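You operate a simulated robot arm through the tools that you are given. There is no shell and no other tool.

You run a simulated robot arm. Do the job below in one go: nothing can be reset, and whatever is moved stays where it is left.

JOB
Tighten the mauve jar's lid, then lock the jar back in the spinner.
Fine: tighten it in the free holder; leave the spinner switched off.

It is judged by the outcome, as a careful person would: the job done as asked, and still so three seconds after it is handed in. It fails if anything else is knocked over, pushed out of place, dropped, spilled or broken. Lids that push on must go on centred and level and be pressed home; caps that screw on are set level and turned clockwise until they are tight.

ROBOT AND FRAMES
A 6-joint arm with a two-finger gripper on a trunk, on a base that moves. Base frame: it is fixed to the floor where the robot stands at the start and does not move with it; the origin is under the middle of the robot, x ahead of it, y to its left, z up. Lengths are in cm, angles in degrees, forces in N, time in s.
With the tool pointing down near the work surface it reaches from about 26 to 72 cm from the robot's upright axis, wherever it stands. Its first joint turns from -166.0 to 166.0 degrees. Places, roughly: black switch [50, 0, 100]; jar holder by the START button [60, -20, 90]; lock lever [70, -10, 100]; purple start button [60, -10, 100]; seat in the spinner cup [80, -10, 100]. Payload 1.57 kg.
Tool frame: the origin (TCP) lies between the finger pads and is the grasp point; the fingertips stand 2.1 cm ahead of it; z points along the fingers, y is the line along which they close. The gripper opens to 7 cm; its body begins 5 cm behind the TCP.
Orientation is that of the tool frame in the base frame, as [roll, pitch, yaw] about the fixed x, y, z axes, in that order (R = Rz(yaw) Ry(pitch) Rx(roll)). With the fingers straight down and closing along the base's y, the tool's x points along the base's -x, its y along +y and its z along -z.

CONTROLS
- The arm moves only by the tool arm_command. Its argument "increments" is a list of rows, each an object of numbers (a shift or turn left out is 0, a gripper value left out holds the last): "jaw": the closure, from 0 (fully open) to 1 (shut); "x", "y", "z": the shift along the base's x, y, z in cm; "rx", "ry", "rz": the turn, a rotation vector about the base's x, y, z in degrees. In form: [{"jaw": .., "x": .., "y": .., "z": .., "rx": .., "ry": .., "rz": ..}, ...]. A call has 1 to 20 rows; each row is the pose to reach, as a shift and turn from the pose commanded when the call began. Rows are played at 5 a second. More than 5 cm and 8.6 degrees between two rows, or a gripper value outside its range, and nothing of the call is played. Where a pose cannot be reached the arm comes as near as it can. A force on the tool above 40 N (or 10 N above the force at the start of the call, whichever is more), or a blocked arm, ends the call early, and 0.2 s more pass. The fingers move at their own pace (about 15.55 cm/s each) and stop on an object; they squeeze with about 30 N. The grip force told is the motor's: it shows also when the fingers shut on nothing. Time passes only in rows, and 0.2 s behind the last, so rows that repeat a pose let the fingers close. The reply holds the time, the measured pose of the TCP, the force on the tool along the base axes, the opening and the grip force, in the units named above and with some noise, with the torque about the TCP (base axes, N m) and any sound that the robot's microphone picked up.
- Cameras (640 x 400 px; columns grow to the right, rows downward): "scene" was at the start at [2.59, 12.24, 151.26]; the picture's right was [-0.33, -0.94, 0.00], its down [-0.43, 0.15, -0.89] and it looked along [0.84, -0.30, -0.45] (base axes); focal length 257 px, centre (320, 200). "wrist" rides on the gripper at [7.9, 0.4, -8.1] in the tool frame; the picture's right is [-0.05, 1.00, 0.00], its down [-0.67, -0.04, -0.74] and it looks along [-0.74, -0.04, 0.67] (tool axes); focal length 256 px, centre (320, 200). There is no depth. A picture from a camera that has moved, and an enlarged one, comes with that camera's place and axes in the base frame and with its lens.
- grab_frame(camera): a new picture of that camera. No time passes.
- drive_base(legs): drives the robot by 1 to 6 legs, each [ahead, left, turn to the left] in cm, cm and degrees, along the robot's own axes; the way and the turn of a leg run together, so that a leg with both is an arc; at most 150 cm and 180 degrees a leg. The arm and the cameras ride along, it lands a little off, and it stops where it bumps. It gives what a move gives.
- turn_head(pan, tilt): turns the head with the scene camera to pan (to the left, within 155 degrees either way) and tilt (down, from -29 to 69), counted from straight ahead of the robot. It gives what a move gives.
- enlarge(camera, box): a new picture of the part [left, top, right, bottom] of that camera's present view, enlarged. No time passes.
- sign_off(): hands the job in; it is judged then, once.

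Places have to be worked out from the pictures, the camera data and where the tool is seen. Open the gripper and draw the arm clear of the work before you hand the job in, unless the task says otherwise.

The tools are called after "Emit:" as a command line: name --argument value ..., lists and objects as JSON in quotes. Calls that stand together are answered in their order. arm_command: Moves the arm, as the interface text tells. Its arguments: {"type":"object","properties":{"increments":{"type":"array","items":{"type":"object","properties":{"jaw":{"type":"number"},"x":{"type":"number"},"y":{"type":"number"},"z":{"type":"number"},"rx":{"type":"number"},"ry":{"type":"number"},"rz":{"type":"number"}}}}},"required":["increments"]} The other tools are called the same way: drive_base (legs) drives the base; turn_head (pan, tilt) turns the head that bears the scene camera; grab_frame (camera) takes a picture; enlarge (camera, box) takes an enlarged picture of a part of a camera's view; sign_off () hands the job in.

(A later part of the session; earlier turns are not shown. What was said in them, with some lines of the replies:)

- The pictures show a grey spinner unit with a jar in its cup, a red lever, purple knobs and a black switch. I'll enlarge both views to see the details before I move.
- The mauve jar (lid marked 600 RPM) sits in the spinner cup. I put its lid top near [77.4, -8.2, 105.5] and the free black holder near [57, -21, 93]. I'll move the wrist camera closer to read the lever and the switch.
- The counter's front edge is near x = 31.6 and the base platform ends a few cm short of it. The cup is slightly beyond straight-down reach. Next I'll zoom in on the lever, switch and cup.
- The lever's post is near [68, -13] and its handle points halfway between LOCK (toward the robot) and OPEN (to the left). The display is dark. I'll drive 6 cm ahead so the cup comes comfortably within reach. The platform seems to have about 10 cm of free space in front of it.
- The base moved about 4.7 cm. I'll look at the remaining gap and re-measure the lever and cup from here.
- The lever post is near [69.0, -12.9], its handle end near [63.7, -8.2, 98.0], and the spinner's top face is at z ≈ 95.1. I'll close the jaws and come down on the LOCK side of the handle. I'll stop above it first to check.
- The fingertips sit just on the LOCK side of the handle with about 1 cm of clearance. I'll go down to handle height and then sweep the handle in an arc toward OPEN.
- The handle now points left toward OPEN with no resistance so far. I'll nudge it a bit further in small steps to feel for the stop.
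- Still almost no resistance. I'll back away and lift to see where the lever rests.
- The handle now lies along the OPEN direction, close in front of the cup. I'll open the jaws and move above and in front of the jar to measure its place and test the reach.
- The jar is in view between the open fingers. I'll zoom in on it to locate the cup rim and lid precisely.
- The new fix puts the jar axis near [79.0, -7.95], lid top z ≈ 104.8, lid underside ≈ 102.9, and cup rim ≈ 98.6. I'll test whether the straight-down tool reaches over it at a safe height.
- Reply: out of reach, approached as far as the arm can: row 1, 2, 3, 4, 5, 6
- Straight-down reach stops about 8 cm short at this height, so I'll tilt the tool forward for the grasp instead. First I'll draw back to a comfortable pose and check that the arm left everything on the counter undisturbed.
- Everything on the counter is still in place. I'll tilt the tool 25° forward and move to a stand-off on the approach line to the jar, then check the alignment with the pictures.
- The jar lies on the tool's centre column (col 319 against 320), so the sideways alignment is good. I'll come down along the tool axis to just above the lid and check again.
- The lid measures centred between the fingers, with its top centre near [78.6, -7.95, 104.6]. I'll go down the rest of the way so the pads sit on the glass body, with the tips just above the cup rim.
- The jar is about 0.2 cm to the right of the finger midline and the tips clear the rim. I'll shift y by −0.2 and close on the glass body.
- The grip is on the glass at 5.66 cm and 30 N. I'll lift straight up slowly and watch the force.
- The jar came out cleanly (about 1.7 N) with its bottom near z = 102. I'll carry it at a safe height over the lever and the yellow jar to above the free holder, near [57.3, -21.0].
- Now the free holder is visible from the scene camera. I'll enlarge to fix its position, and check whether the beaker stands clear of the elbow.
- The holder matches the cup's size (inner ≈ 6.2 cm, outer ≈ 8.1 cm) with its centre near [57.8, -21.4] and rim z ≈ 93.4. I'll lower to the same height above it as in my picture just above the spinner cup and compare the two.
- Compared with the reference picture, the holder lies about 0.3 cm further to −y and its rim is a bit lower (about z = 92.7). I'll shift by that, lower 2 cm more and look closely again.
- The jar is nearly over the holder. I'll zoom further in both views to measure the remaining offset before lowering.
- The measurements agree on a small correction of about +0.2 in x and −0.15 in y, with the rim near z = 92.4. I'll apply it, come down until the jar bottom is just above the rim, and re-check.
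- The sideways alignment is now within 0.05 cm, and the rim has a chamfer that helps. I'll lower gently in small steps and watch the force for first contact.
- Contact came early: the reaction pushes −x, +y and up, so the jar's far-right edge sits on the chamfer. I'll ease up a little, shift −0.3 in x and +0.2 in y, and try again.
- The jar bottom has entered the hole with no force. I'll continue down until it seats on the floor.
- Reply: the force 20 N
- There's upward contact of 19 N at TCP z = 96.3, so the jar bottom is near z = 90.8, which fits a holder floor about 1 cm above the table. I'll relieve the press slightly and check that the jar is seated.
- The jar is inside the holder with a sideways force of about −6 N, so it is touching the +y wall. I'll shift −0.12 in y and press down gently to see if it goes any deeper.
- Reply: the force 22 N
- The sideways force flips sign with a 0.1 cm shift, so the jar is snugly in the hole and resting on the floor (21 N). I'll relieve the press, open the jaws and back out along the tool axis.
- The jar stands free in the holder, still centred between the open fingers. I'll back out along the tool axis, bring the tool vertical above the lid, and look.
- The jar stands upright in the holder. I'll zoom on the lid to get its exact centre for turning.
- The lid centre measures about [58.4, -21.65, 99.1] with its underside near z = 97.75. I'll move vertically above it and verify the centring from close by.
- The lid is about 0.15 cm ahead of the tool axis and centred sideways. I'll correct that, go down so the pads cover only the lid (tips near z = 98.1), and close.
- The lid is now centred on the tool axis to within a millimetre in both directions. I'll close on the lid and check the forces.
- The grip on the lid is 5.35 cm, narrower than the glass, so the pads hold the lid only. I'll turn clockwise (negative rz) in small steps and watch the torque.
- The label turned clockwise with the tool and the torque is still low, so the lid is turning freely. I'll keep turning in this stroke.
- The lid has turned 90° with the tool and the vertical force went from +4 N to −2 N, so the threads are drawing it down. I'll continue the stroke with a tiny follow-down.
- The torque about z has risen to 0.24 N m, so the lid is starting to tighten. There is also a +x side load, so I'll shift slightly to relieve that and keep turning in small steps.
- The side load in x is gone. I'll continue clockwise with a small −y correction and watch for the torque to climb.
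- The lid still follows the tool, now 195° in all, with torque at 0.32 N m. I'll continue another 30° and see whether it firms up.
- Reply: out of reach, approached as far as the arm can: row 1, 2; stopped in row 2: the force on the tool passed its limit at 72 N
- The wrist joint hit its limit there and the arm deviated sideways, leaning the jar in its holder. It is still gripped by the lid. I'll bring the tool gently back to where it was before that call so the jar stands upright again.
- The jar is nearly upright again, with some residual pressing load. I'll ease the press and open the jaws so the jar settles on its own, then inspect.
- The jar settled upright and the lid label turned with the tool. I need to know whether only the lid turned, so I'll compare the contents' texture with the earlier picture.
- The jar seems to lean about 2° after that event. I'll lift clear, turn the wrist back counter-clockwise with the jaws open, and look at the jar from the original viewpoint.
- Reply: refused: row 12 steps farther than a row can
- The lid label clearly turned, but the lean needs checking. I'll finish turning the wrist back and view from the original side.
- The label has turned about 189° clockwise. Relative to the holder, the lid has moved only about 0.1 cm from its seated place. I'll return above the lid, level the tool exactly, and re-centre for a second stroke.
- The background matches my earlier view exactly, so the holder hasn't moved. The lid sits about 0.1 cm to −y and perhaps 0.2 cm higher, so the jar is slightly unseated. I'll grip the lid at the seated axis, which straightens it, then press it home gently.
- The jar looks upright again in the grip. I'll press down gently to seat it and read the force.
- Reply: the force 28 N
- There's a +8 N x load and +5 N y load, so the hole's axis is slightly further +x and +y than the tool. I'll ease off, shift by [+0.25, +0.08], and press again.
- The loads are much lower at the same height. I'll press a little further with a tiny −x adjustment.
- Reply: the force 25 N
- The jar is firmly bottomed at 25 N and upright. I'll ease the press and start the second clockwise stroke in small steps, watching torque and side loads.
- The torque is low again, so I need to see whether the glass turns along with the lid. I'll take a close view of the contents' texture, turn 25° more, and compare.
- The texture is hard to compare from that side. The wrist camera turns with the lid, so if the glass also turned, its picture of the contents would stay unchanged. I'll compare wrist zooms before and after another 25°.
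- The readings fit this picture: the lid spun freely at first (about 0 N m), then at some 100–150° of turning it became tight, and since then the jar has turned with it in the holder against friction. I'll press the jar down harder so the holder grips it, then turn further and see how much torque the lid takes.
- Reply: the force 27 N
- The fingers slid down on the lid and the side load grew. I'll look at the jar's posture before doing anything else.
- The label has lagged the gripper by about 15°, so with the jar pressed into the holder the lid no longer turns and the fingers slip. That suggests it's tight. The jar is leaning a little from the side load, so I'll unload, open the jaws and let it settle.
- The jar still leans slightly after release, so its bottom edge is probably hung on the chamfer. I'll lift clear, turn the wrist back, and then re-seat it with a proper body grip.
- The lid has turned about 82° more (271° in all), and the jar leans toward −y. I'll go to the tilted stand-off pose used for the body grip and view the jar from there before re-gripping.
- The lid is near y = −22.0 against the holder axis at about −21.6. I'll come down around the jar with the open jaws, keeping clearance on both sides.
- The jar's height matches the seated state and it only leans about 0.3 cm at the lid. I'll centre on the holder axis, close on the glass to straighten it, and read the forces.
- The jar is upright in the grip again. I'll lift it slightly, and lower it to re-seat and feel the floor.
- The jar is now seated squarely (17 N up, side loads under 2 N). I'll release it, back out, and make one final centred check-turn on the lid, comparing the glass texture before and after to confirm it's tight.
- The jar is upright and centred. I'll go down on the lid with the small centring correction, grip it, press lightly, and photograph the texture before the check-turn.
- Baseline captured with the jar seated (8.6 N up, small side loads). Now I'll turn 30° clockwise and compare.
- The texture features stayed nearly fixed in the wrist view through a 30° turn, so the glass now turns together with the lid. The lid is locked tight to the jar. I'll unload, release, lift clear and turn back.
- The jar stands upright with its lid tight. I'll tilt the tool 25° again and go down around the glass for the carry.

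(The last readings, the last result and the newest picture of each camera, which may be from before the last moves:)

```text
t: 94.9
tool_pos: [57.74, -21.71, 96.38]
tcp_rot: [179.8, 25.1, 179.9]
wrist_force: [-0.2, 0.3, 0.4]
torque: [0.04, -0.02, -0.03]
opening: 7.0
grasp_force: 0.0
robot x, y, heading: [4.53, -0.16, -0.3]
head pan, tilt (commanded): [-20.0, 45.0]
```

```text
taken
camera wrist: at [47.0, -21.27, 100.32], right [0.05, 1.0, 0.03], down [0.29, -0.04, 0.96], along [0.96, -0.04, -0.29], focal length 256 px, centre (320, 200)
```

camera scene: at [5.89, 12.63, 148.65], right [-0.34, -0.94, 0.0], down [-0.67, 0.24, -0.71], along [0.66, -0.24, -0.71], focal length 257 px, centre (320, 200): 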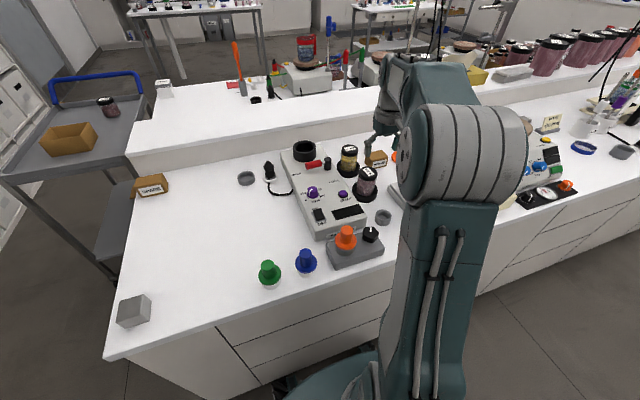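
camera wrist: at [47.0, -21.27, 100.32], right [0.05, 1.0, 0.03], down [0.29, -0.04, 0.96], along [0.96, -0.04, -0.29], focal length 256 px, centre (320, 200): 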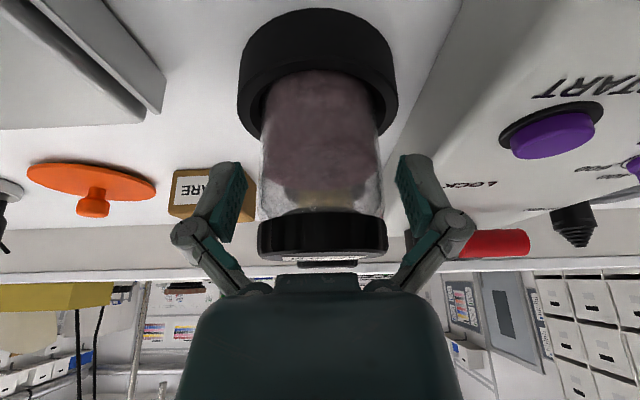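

The jar is centred between the fingers again. I'll close on the glass and lift straight up.

Emit:
arm_command --increments '[{"jaw": 0.1}, {"jaw": 0.15}, {"jaw": 0.2}, {"jaw": 1}, {"jaw": 1}]'

Emit:
arm_command --increments '[{"z": 0.5}, {"z": 1.2}, {"z": 2}, {"z": 3}, {"z": 4}, {"z": 5}, {"z": 6}, {"z": 6}]'

Emit:
grab_frame --camera "wrist"

Emit:
enlarge --camera "scene" --box '[330, 120, 430, 210]'

```text
t: 96.1
tool_pos: [57.84, -21.82, 96.57]
tcp_rot: [179.8, 25.1, 179.9]
wrist_force: [-1.9, -0.7, 2.6]
torque: [0.02, 0.02, -0.01]
opening: 5.59
grasp_force: 29.8
robot x, y, heading: [4.48, -0.25, 0.1]
head pan, tilt (commanded): [-20.0, 45.0]
```

```text
t: 97.9
tool_pos: [57.87, -21.66, 102.41]
tcp_rot: [179.7, 25.0, -180.0]
wrist_force: [-1.0, 0.1, -1.2]
torque: [0.01, 0.01, 0.0]
opening: 5.55
grasp_force: 30.1
robot x, y, heading: [4.42, 0.14, 0.2]
head pan, tilt (commanded): [-20.0, 45.0]
```

```text
taken
camera wrist: at [47.03, -21.23, 106.4], right [0.05, 1.0, 0.03], down [0.29, -0.04, 0.96], along [0.96, -0.04, -0.29], focal length 256 px, centre (320, 200)
```

wrist: 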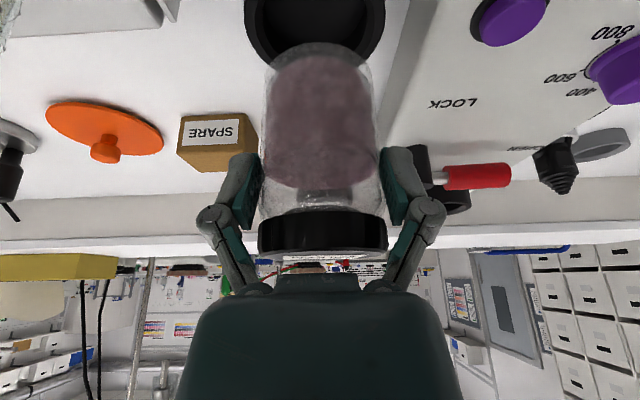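

```text
4.44 times, centred on (380, 165) of scene
camera zoom: at [5.89, 12.63, 148.65], right [-0.34, -0.94, 0.0], down [-0.67, 0.24, -0.71], along [0.66, -0.24, -0.71], focal length 1143 px, centre (53, 356)
```

zoom: 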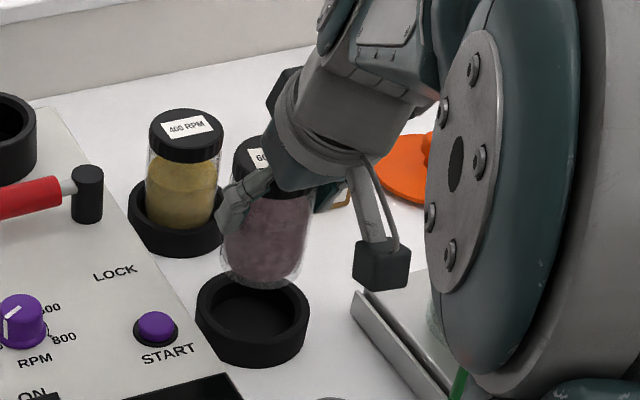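

The jar is out of the holder. I'll raise it and carry it back the same way to above the spinner cup.

Emit:
arm_command --increments '[{"z": 2}, {"z": 4.5}, {"z": 7.2}, {"x": 1.5, "y": 1, "z": 7.2}, {"x": 3.5, "y": 2.3, "z": 7.2}, {"x": 5.5, "y": 3.7, "z": 7.2}, {"x": 7.5, "y": 5, "z": 7.2}, {"x": 9.5, "y": 6.4, "z": 7.2}, {"x": 11.5, "y": 7.7, "z": 7.2}, {"x": 13.5, "y": 9.1, "z": 7.2}, {"x": 15.5, "y": 10.4, "z": 7.2}, {"x": 17.5, "y": 11.8, "z": 7.2}, {"x": 19.2, "y": 12.9, "z": 7.2}, {"x": 20.4, "y": 13.75, "z": 7.2}, {"x": 20.4, "y": 13.75, "z": 5.3}, {"x": 20.4, "y": 13.75, "z": 5.3}]'

Emit:
grab_frame --camera "wrist"

Emit:
enlarge --camera "scene" --box '[250, 80, 370, 180]'

```text
t: 101.3
tool_pos: [78.33, -7.96, 107.93]
tcp_rot: [179.8, 25.1, 180.0]
wrist_force: [0.1, 0.2, -1.7]
torque: [0.01, 0.0, 0.01]
opening: 5.6
grasp_force: 29.7
robot x, y, heading: [4.47, 0.04, 0.2]
head pan, tilt (commanded): [-20.0, 45.0]
```

```text
taken
camera wrist: at [67.5, -7.52, 111.76], right [0.05, 1.0, 0.03], down [0.29, -0.04, 0.96], along [0.96, -0.04, -0.29], focal length 256 px, centre (320, 200)
```

wrist: 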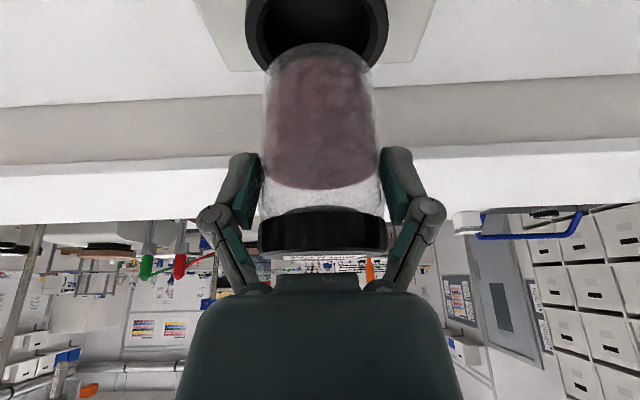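

```text
4.00 times, centred on (310, 130) of scene
camera zoom: at [5.97, 12.65, 148.65], right [-0.34, -0.94, 0.0], down [-0.67, 0.24, -0.71], along [0.66, -0.24, -0.71], focal length 1029 px, centre (360, 480)
```

zoom: 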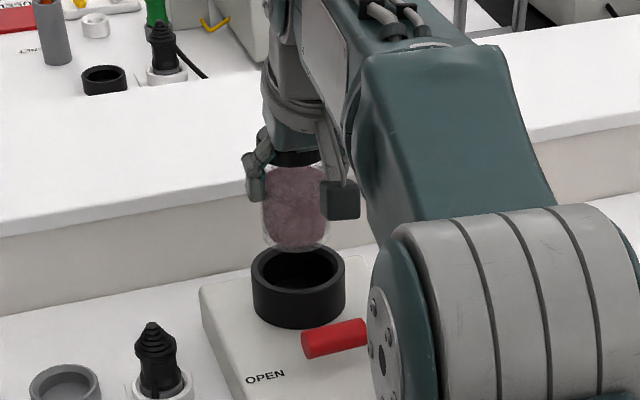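

The view nearly matches my reference taken just above the cup, with the cup about 0.1 cm to +y. I'll correct that, lower until the bottom is just above the rim, and zoom.

Emit:
arm_command --increments '[{"y": 0.1, "z": -1}, {"y": 0.1, "z": -2}, {"y": 0.1, "z": -2.8}, {"y": 0.1, "z": -2.8}]'

Emit:
enlarge --camera "wrist" --box '[220, 0, 410, 120]'

Emit:
enlarge --camera "scene" --box '[300, 125, 345, 165]'

```text
t: 102.3
tool_pos: [78.1, -7.92, 104.93]
tcp_rot: [179.9, 24.9, -180.0]
wrist_force: [-0.7, -0.1, -1.2]
torque: [-0.01, 0.01, -0.04]
opening: 5.56
grasp_force: 29.9
robot x, y, heading: [4.29, -0.15, 0.2]
head pan, tilt (commanded): [-20.0, 45.0]
```

```text
3.33 times, centred on (315, 60) of wrist
camera zoom: at [67.47, -7.37, 108.92], right [0.05, 1.0, 0.03], down [0.29, -0.04, 0.96], along [0.96, -0.04, -0.29], focal length 853 px, centre (337, 667)
```

zoom: 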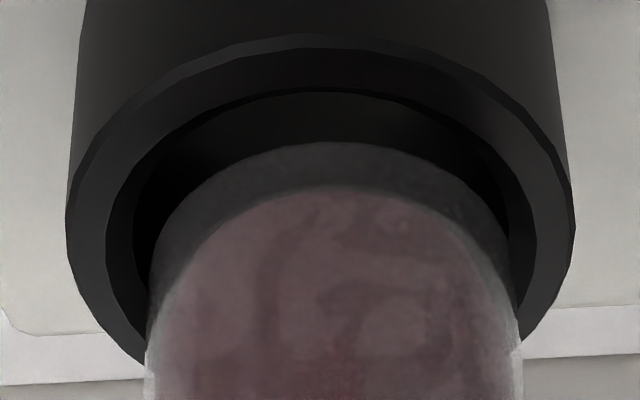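

```text
10.00 times, centred on (322, 145) of scene
camera zoom: at [5.97, 12.65, 148.65], right [-0.34, -0.94, 0.0], down [-0.67, 0.24, -0.71], along [0.66, -0.24, -0.71], focal length 2572 px, centre (295, 750)
```

zoom: 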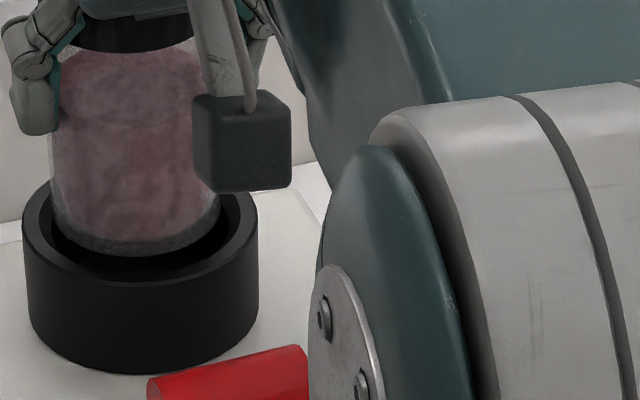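

From both views the jar needs about +0.08 in x and −0.16 in y to be over the hole. I'll apply that and lower gently with force monitoring.

Emit:
arm_command --increments '[{"x": 0.08, "y": -0.16}, {"x": 0.08, "y": -0.16, "z": -0.4}, {"x": 0.08, "y": -0.16, "z": -0.8}, {"x": 0.08, "y": -0.16, "z": -1.1}, {"x": 0.08, "y": -0.16, "z": -1.1}]'

Emit:
enlarge --camera "wrist" --box '[220, 0, 410, 120]'

```text
t: 103.5
tool_pos: [78.21, -8.08, 103.82]
tcp_rot: [179.8, 24.9, -180.0]
wrist_force: [0.1, 0.2, -1.4]
torque: [0.04, 0.01, 0.02]
opening: 5.56
grasp_force: 29.9
robot x, y, heading: [4.59, -0.23, 0.1]
head pan, tilt (commanded): [-20.0, 45.0]
```

```text
3.33 times, centred on (315, 60) of wrist
camera zoom: at [67.55, -7.56, 107.78], right [0.05, 1.0, 0.03], down [0.29, -0.04, 0.96], along [0.96, -0.04, -0.29], focal length 853 px, centre (337, 667)
```

zoom: 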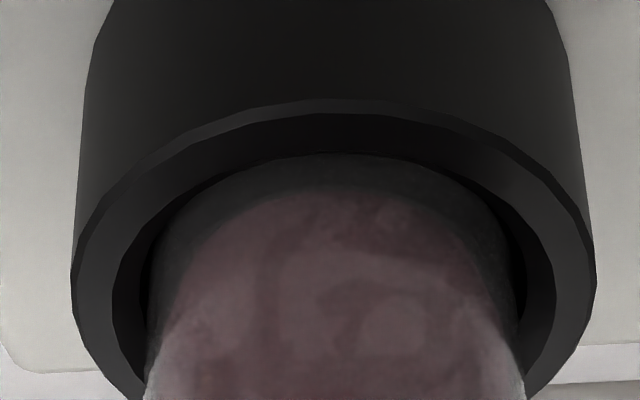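

No contact yet and the sideways alignment is exact (334 against 335 px). The near gap is small, so I'll add +0.07 in x and keep lowering.

Emit:
arm_command --increments '[{"x": 0.07}, {"x": 0.07, "z": -0.3}, {"x": 0.07, "z": -0.6}, {"x": 0.07, "z": -0.9}, {"x": 0.07, "z": -0.9}]'

```text
t: 104.7
tool_pos: [78.41, -8.02, 102.96]
tcp_rot: [179.7, 25.0, 179.9]
wrist_force: [-0.7, 0.5, -1.1]
torque: [-0.01, 0.02, 0.02]
opening: 5.55
grasp_force: 30.1
robot x, y, heading: [4.28, 0.02, 0.3]
head pan, tilt (commanded): [-20.0, 45.0]
```

The jar is sliding into the cup without any side load. I'll continue down to the floor.

Emit:
arm_command --increments '[{"z": -0.3}, {"z": -0.6}, {"z": -0.9}, {"z": -1.2}, {"z": -1.45}, {"z": -1.45}]'

Emit:
grab_frame --camera "wrist"

```text
t: 106.1
tool_pos: [78.5, -8.09, 101.51]
tcp_rot: [179.8, 24.9, -180.0]
wrist_force: [0.3, 0.0, 0.8]
torque: [0.0, 0.01, 0.05]
opening: 5.55
grasp_force: 30.1
robot x, y, heading: [4.24, 0.23, 0.2]
head pan, tilt (commanded): [-20.0, 45.0]
```

```text
taken
camera wrist: at [67.68, -7.58, 105.42], right [0.05, 1.0, 0.03], down [0.29, -0.04, 0.96], along [0.96, -0.04, -0.29], focal length 256 px, centre (320, 200)
```

wrist: 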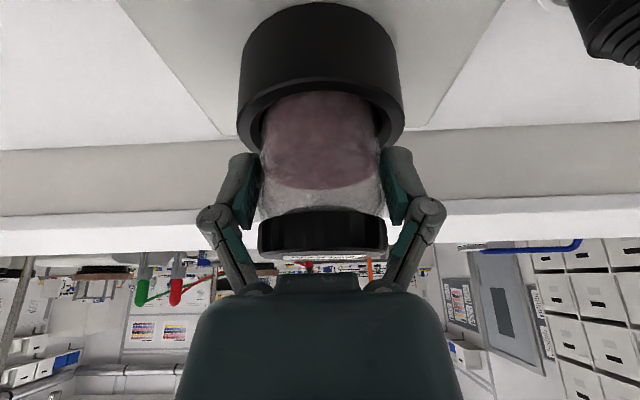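

The load has just turned slightly upward (+0.8 N), so the jar is close to the floor. I'll lower a little more to feel firm contact.

Emit:
arm_command --increments '[{"z": -0.1}, {"z": -0.2}, {"z": -0.2}]'

```text
t: 106.9
tool_pos: [78.49, -8.06, 101.51]
tcp_rot: [179.9, 25.3, 180.0]
wrist_force: [0.1, -1.4, 10.2]
torque: [-0.13, -0.09, 0.0]
opening: 5.56
grasp_force: 29.8
robot x, y, heading: [4.22, 0.2, 0.2]
head pan, tilt (commanded): [-20.0, 45.0]
```

Firm floor contact at 10 N with no side load, so the jar is seated. I'll relieve, open, and check before backing out.

Emit:
arm_command --increments '[{"z": 0.1}, {"z": 0.12, "jaw": 0.1}, {"z": 0.12, "jaw": 0}, {"z": 0.12, "jaw": 0}]'

Emit:
grab_frame --camera "wrist"

Emit:
enlarge --camera "scene" --box '[290, 110, 350, 170]'

```text
t: 107.9
tool_pos: [78.42, -8.12, 101.52]
tcp_rot: [179.8, 24.9, 179.9]
wrist_force: [-0.5, 0.6, 0.1]
torque: [0.02, 0.01, -0.02]
opening: 7.0
grasp_force: 0.0
robot x, y, heading: [4.18, 0.21, 0.2]
head pan, tilt (commanded): [-20.0, 45.0]
```

```text
taken
camera wrist: at [67.64, -7.5, 105.31], right [0.05, 1.0, 0.03], down [0.29, -0.04, 0.96], along [0.96, -0.04, -0.29], focal length 256 px, centre (320, 200)
```

wrist: 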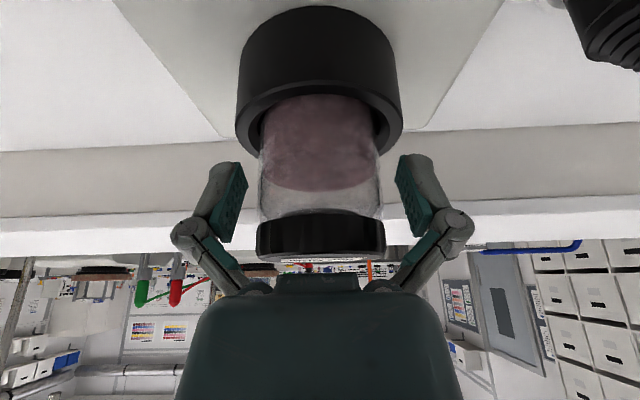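

```text
6.67 times, centred on (320, 140) of scene
camera zoom: at [5.96, 12.66, 148.65], right [-0.34, -0.94, 0.0], down [-0.67, 0.24, -0.71], along [0.66, -0.24, -0.71], focal length 1715 px, centre (320, 600)
```

zoom: 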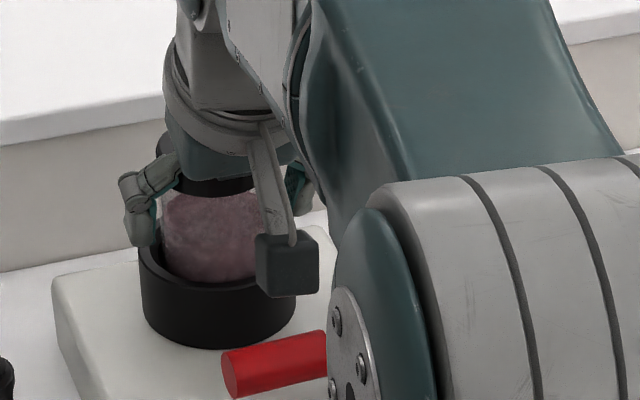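

The jar stands in the cup, centred between the open fingers. I'll back out along the tool axis and view the cup from a clear pose.

Emit:
arm_command --increments '[{"x": -0.9, "z": 1.9}, {"x": -1.8, "z": 3.8}, {"x": -2.7, "z": 5.7}, {"x": -3.6, "z": 7.6}, {"x": -4.6, "z": 10}, {"x": -7, "z": 11}, {"x": -10, "z": 11, "ry": 8.3}, {"x": -13, "z": 11, "ry": 16.6}, {"x": -16, "z": 11, "ry": 25}, {"x": -19, "z": 11, "ry": 25}, {"x": -21, "z": 11, "ry": 25}, {"x": -21, "z": 11, "ry": 25}]'

Emit:
grab_frame --camera "wrist"

Emit:
enlarge --camera "scene" --box '[280, 120, 360, 190]'

```text
t: 110.5
tool_pos: [57.16, -7.98, 112.51]
tcp_rot: [179.8, -0.1, 180.0]
wrist_force: [0.3, -0.5, -0.5]
torque: [0.03, -0.03, -0.03]
opening: 7.02
grasp_force: 0.0
robot x, y, heading: [4.3, 0.3, -0.2]
head pan, tilt (commanded): [-20.0, 45.0]
```

```text
taken
camera wrist: at [49.17, -7.54, 120.51], right [0.05, 1.0, 0.0], down [0.67, -0.04, 0.74], along [0.74, -0.04, -0.67], focal length 256 px, centre (320, 200)
```

wrist: 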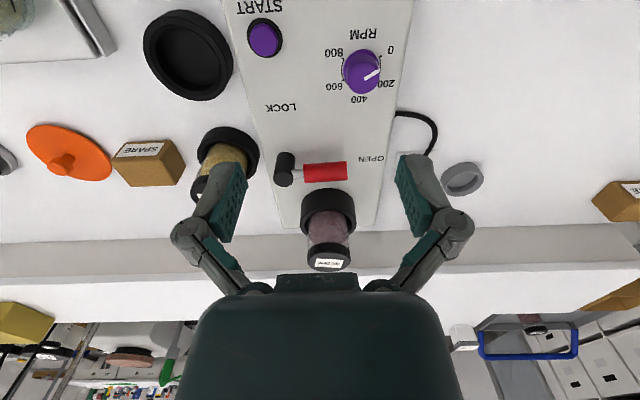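

```text
5.71 times, centred on (320, 155) of scene
camera zoom: at [5.9, 12.65, 148.65], right [-0.34, -0.94, 0.0], down [-0.67, 0.24, -0.71], along [0.66, -0.24, -0.71], focal length 1470 px, centre (320, 457)
```

zoom: 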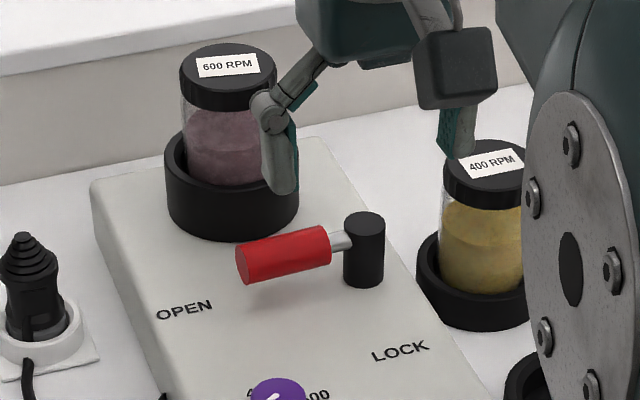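

The jar is seated in the cup with its lid level. To lock, I'll close the jaws, tilt the tool so the gripper leans away from the jar, and come down between handle and cup to swing the handle toward LOCK.

Emit:
arm_command --increments '[{"jaw": 1, "x": 3, "z": 1, "ry": -8.3}, {"jaw": 1, "x": 6, "z": 1, "ry": -16.6}, {"jaw": 1, "x": 9, "z": 1, "ry": -25}, {"jaw": 1, "x": 12, "y": 0.2, "z": 0, "ry": -25}, {"jaw": 1, "x": 14.6, "y": 0.4, "z": -1.5, "ry": -25}, {"jaw": 1, "x": 14.6, "y": 0.4, "z": -5, "ry": -25}, {"jaw": 1, "x": 14.6, "y": 0.4, "z": -5, "ry": -25}]'

Emit:
grab_frame --camera "wrist"

Emit:
enlarge --camera "scene" --box '[280, 110, 370, 190]'

```text
t: 112.1
tool_pos: [72.02, -7.57, 107.4]
tcp_rot: [179.8, 24.9, 180.0]
wrist_force: [-0.4, 0.0, 0.2]
torque: [0.04, 0.02, 0.02]
opening: 0.01
grasp_force: 28.6
robot x, y, heading: [4.47, -0.14, 0.1]
head pan, tilt (commanded): [-20.0, 45.0]
```

```text
taken
camera wrist: at [61.27, -7.14, 111.36], right [0.05, 1.0, 0.03], down [0.29, -0.04, 0.96], along [0.96, -0.04, -0.29], focal length 256 px, centre (320, 200)
```

wrist: 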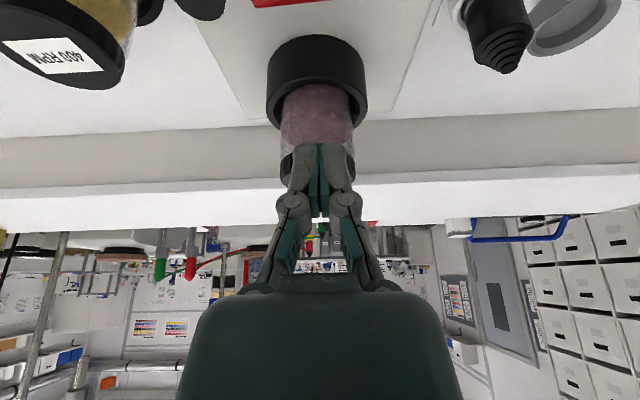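

```text
5.00 times, centred on (325, 150) of scene
camera zoom: at [5.93, 12.65, 148.65], right [-0.34, -0.94, 0.0], down [-0.67, 0.24, -0.71], along [0.66, -0.24, -0.71], focal length 1286 px, centre (295, 450)
```

zoom: 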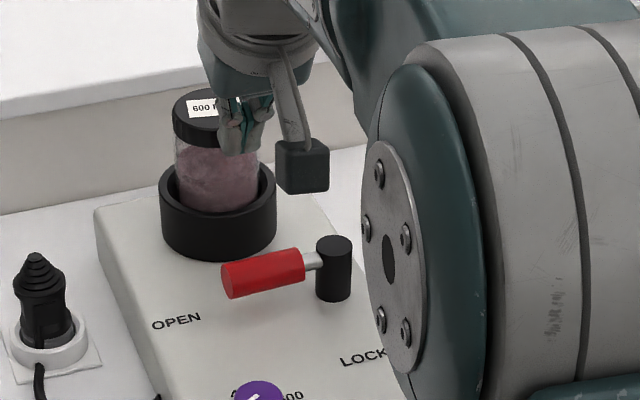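

The closed fingers hang between handle and cup, with about 1 cm clear on each side. I'll go straight down to handle height, nudged 0.3 toward the handle.

Emit:
arm_command --increments '[{"x": -0.3, "z": -2}, {"x": -0.3, "z": -4}, {"x": -0.3, "z": -6}, {"x": -0.3, "z": -7.5}, {"x": -0.3, "z": -8.4}, {"x": -0.3, "z": -8.4}]'

Emit:
grab_frame --camera "wrist"

Emit:
enlarge --camera "scene" --box '[280, 120, 360, 190]'

```text
t: 113.5
tool_pos: [71.65, -7.54, 98.97]
tcp_rot: [179.9, 25.0, 180.0]
wrist_force: [-0.2, 0.2, 0.4]
torque: [0.0, 0.03, -0.03]
opening: 0.0
grasp_force: 28.8
robot x, y, heading: [4.59, 0.01, 0.0]
head pan, tilt (commanded): [-20.0, 45.0]
```

```text
taken
camera wrist: at [60.88, -7.16, 102.94], right [0.05, 1.0, 0.02], down [0.29, -0.04, 0.96], along [0.96, -0.04, -0.29], focal length 256 px, centre (320, 200)
```

wrist: 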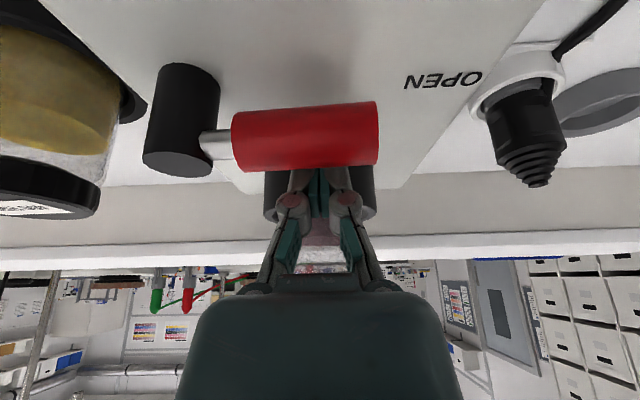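

```text
5.71 times, centred on (320, 155) of scene
camera zoom: at [5.94, 12.65, 148.65], right [-0.34, -0.94, 0.0], down [-0.67, 0.24, -0.71], along [0.66, -0.24, -0.71], focal length 1470 px, centre (320, 457)
```

zoom: 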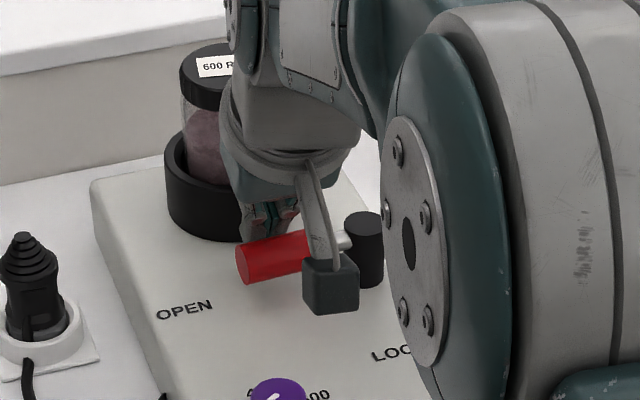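

The finger is right behind the handle. I'll sweep it toward the robot along the arc, first as far as about 150°.

Emit:
arm_command --increments '[{"x": -0.8, "y": 0.1}, {"x": -1.5, "y": 0.25}, {"x": -2.2, "y": 0.36}, {"x": -3.0, "y": 0.38}, {"x": -3.73, "y": 0.38}, {"x": -4.5, "y": 0.2}, {"x": -5.2, "y": 0}, {"x": -5.9, "y": -0.35}, {"x": -6.5, "y": -0.72}, {"x": -6.5, "y": -0.72}]'

Emit:
grab_frame --camera "wrist"

Emit:
enlarge --camera "scene" --box '[280, 120, 370, 200]'

```text
t: 115.3
tool_pos: [66.3, -7.26, 99.39]
tcp_rot: [179.8, 26.0, -179.7]
wrist_force: [17.7, 8.7, 1.3]
torque: [0.06, -0.14, 0.18]
opening: 0.01
grasp_force: 28.8
robot x, y, heading: [4.42, 0.02, 0.1]
head pan, tilt (commanded): [-20.0, 45.0]
stopped in row 8: the force on the tool passed its limit at 49 N (the readings are from after the stop); the commanded pose is now the measured one
```

```text
taken
camera wrist: at [55.54, -6.86, 103.1], right [0.04, 1.0, 0.03], down [0.27, -0.04, 0.96], along [0.96, -0.03, -0.27], focal length 256 px, centre (320, 200)
```

wrist: 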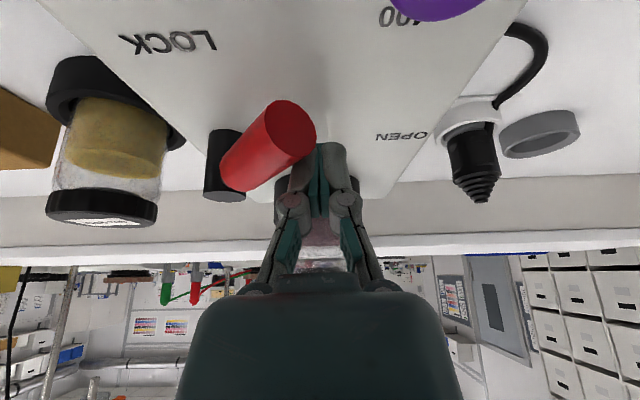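

```text
5.00 times, centred on (325, 160) of scene
camera zoom: at [5.88, 12.82, 148.56], right [-0.34, -0.94, 0.0], down [-0.67, 0.24, -0.71], along [0.66, -0.24, -0.71], focal length 1286 px, centre (295, 400)
```

zoom: 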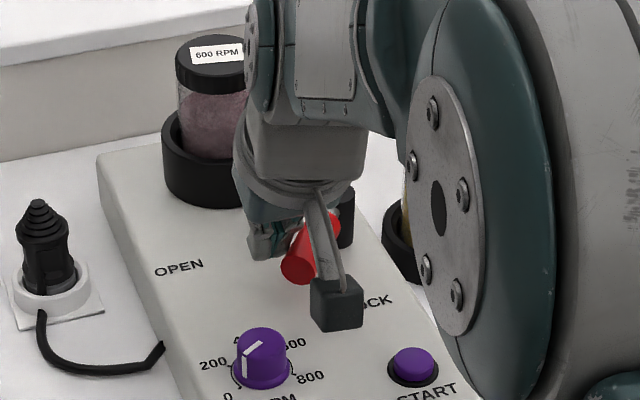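

The handle came firmly to a stop at the same angle it had at the very start, so that first position was LOCK and the lever is now there. I'll back the finger off, lift, and compare with the initial picture.

Emit:
arm_command --increments '[{"x": 0.4, "y": 0.4}, {"x": 0.9, "y": 0.9}, {"x": 0.9, "y": 0.9, "z": 3}, {"x": 0.9, "y": 0.9, "z": 7}, {"x": 0, "y": 0.9, "z": 11}, {"x": -3, "y": 0.5, "z": 14, "ry": 8.3}, {"x": -7, "y": 0, "z": 18, "ry": 16.6}, {"x": -11, "y": -2, "z": 21, "ry": 26}, {"x": -12, "y": -4, "z": 22.5, "ry": 26}, {"x": -12, "y": -4.9, "z": 22.8, "ry": 26, "jaw": 0}, {"x": -12, "y": -4.9, "z": 22.8, "ry": 26, "jaw": 0}]'

Emit:
enlarge --camera "wrist" --box '[220, 80, 440, 230]'

Emit:
enlarge --camera "scene" --box '[280, 120, 370, 200]'

```text
refused: row 7 steps farther than a row can; nothing moved
```

```text
2.67 times, centred on (330, 155) of wrist
camera zoom: at [55.54, -6.86, 103.1], right [0.04, 1.0, 0.03], down [0.27, -0.04, 0.96], along [0.96, -0.03, -0.27], focal length 683 px, centre (293, 320)
```

zoom: 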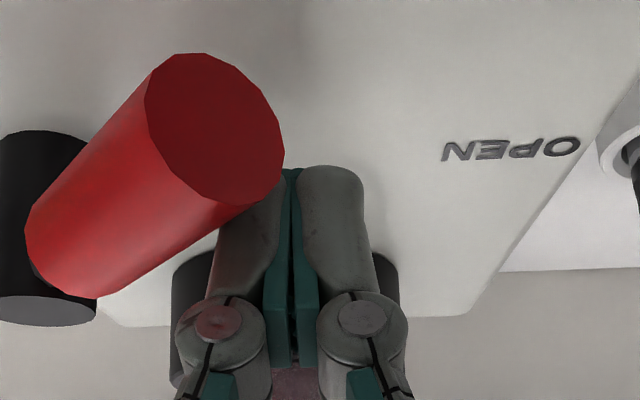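

```text
5.00 times, centred on (325, 160) of scene
camera zoom: at [5.88, 12.82, 148.56], right [-0.34, -0.94, 0.0], down [-0.67, 0.24, -0.71], along [0.66, -0.24, -0.71], focal length 1286 px, centre (295, 400)
```

zoom: 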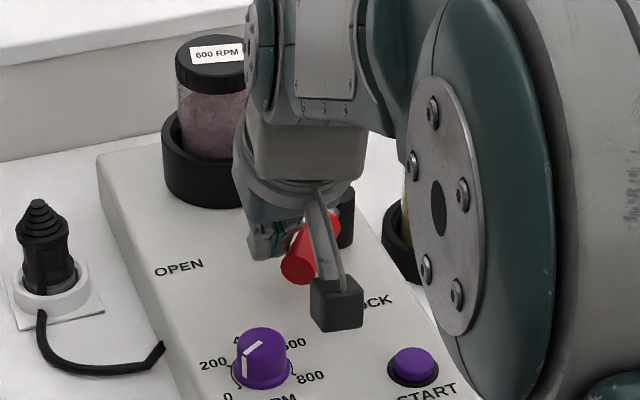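

I'll repeat the retreat with smaller steps.

Emit:
arm_command --increments '[{"x": 0.4, "y": 0.4}, {"x": 0.9, "y": 0.9}, {"x": 0.9, "y": 0.9, "z": 3}, {"x": 0.9, "y": 0.9, "z": 6.5}, {"x": 0, "y": 0.9, "z": 10}, {"x": -2, "y": 0.5, "z": 13, "ry": 6.5}, {"x": -4.5, "y": 0, "z": 16, "ry": 13}, {"x": -7, "y": -1.2, "z": 18.5, "ry": 19.5}, {"x": -9.5, "y": -2.8, "z": 20.5, "ry": 26}, {"x": -11.8, "y": -4.9, "z": 22.8, "ry": 26}, {"x": -11.8, "y": -4.9, "z": 22.8, "ry": 26, "jaw": 0}, {"x": -11.8, "y": -4.9, "z": 22.8, "ry": 26, "jaw": 0}]'

Emit:
enlarge --camera "wrist" --box '[220, 80, 440, 230]'

Emit:
enlarge --camera "scene" --box '[280, 120, 370, 200]'

```text
t: 117.9
tool_pos: [54.36, -12.35, 122.04]
tcp_rot: [179.8, -0.2, -179.8]
wrist_force: [0.2, 0.0, 0.0]
torque: [0.01, 0.01, -0.03]
opening: 6.99
grasp_force: 0.0
robot x, y, heading: [4.26, 0.04, 0.2]
head pan, tilt (commanded): [-20.0, 45.0]
```

```text
2.67 times, centred on (330, 155) of wrist
camera zoom: at [46.31, -11.95, 130.16], right [0.05, 1.0, 0.0], down [0.67, -0.04, 0.74], along [0.74, -0.03, -0.67], focal length 683 px, centre (293, 320)
```

zoom: 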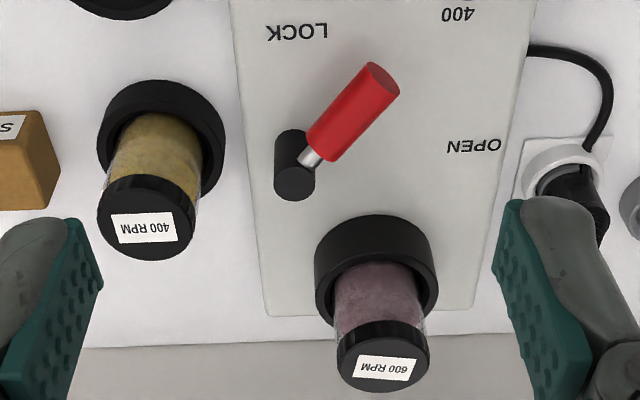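

```text
5.00 times, centred on (325, 160) of scene
camera zoom: at [5.82, 12.74, 148.62], right [-0.34, -0.94, 0.0], down [-0.67, 0.24, -0.71], along [0.67, -0.24, -0.71], focal length 1286 px, centre (295, 400)
```

zoom: 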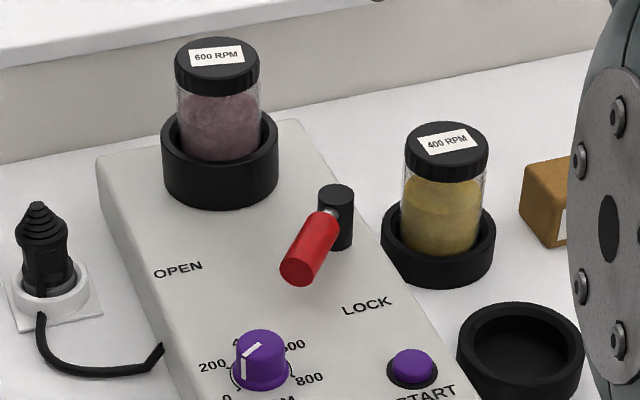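

The lever stands at exactly the same angle as in the initial picture, the jar sits in the cup and the lid looks level. I'll draw the arm back to a clear resting pose and inspect the whole scene.

Emit:
arm_command --increments '[{"x": -3, "z": 2}, {"x": -6, "y": -0.5, "z": 4}, {"x": -9, "y": -1, "z": 6}, {"x": -12, "y": -1.5, "z": 8}, {"x": -12, "y": -1.5, "z": 8}]'

Emit:
turn_head --pan -19.3 --tilt 26.9

Emit:
grab_frame --camera "scene"

Emit:
enlarge --camera "scene" --box '[220, 200, 460, 350]'

Emit:
enlarge --camera "scene" --box '[280, 210, 380, 290]'

Emit:
grab_frame --camera "wrist"

```text
t: 119.1
tool_pos: [42.29, -13.77, 130.24]
tcp_rot: [179.7, -0.3, -179.8]
wrist_force: [0.5, 0.4, -0.2]
torque: [-0.04, -0.01, -0.02]
opening: 6.98
grasp_force: 0.0
robot x, y, heading: [4.54, -0.25, 0.3]
head pan, tilt (commanded): [-20.0, 45.0]
```

```text
t: 119.9
tool_pos: [42.32, -13.67, 130.18]
tcp_rot: [179.7, -0.2, -179.7]
wrist_force: [-0.3, 0.3, 0.5]
torque: [-0.01, 0.01, 0.0]
opening: 7.01
grasp_force: 0.0
robot x, y, heading: [4.21, -0.12, 0.2]
head pan, tilt (commanded): [-19.3, 26.9]
```

```text
taken
camera scene: at [6.78, 12.5, 151.36], right [-0.33, -0.94, 0.0], down [-0.43, 0.15, -0.89], along [0.84, -0.29, -0.45], focal length 257 px, centre (320, 200)
```

scene: 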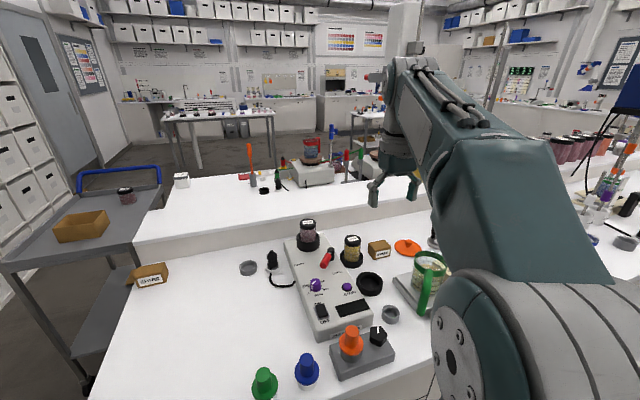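

```text
2.67 times, centred on (340, 275) of scene
camera zoom: at [6.78, 12.5, 151.36], right [-0.33, -0.94, 0.0], down [-0.43, 0.15, -0.89], along [0.84, -0.29, -0.45], focal length 686 px, centre (267, 0)
```

zoom: 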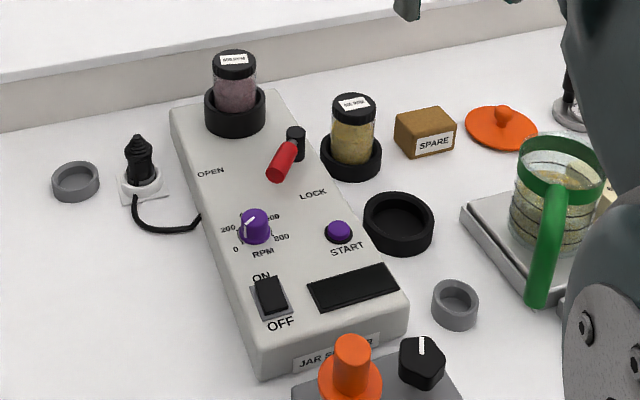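

```text
5.00 times, centred on (330, 250) of scene
camera zoom: at [6.78, 12.5, 151.36], right [-0.33, -0.94, 0.0], down [-0.43, 0.15, -0.89], along [0.84, -0.29, -0.45], focal length 1286 px, centre (270, -50)
```

zoom: 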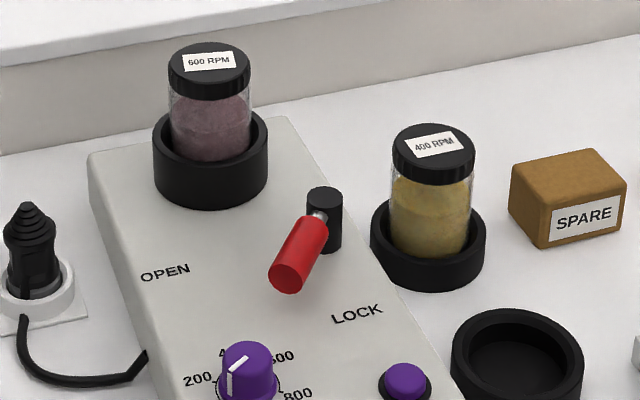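

```text
taken
camera wrist: at [34.28, -13.26, 138.36], right [0.05, 1.0, 0.0], down [0.67, -0.04, 0.74], along [0.74, -0.03, -0.67], focal length 256 px, centre (320, 200)
```

wrist: 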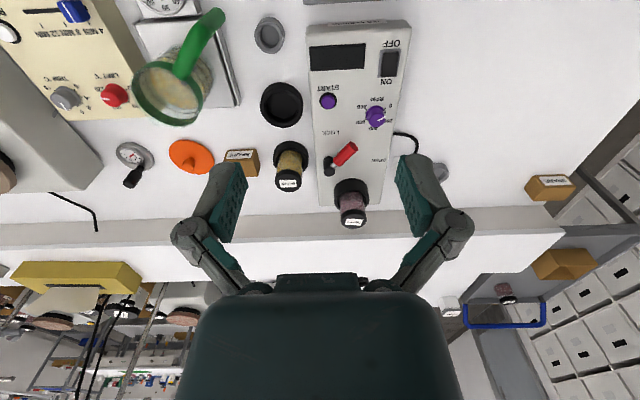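

Everything checks out:
- The jar is back in the spinner cup, with its lid tight and level.
- The lever is at its lock stop.
- The switch hasn't been touched and the display is dark.
- Nothing else has moved.
- The arm is clear with the jaws open.

I'll hand the job in.

Emit:
sign_off

```text
The job is handed in.
```

The mauve jar's lid is tightened and the jar is locked back in the spinner, and I've handed the job in. I tightened it in the free holder and never touched the spinner switch; its display was dark throughout.

- **Lid:** I judged it tight because the glass started turning together with the lid. When I pressed the jar down hard, the fingers slipped on the lid instead of turning it. The highest torque I read was about 0.37 N m.
- **Lock lever:** I swung it back until it came to a hard stop. It rests between the OPEN and LOCK labels, at the same angle it had when I started. I took that as the locked position, since the jar began in the spinner.
- **Jar leaned in the holder:** while I was turning the lid, the wrist reached its joint limit and the arm pulled sideways, so the jar leaned over. It leaned slightly once more on a later turn. I re-seated it upright, and nothing tipped or spilled.
- **Robot base:** I drove it about 4.7 cm closer to the counter to reach the cup, and it is still there.

In the final pictures nothing else on the counter had moved. The jaws are open and the arm is clear.
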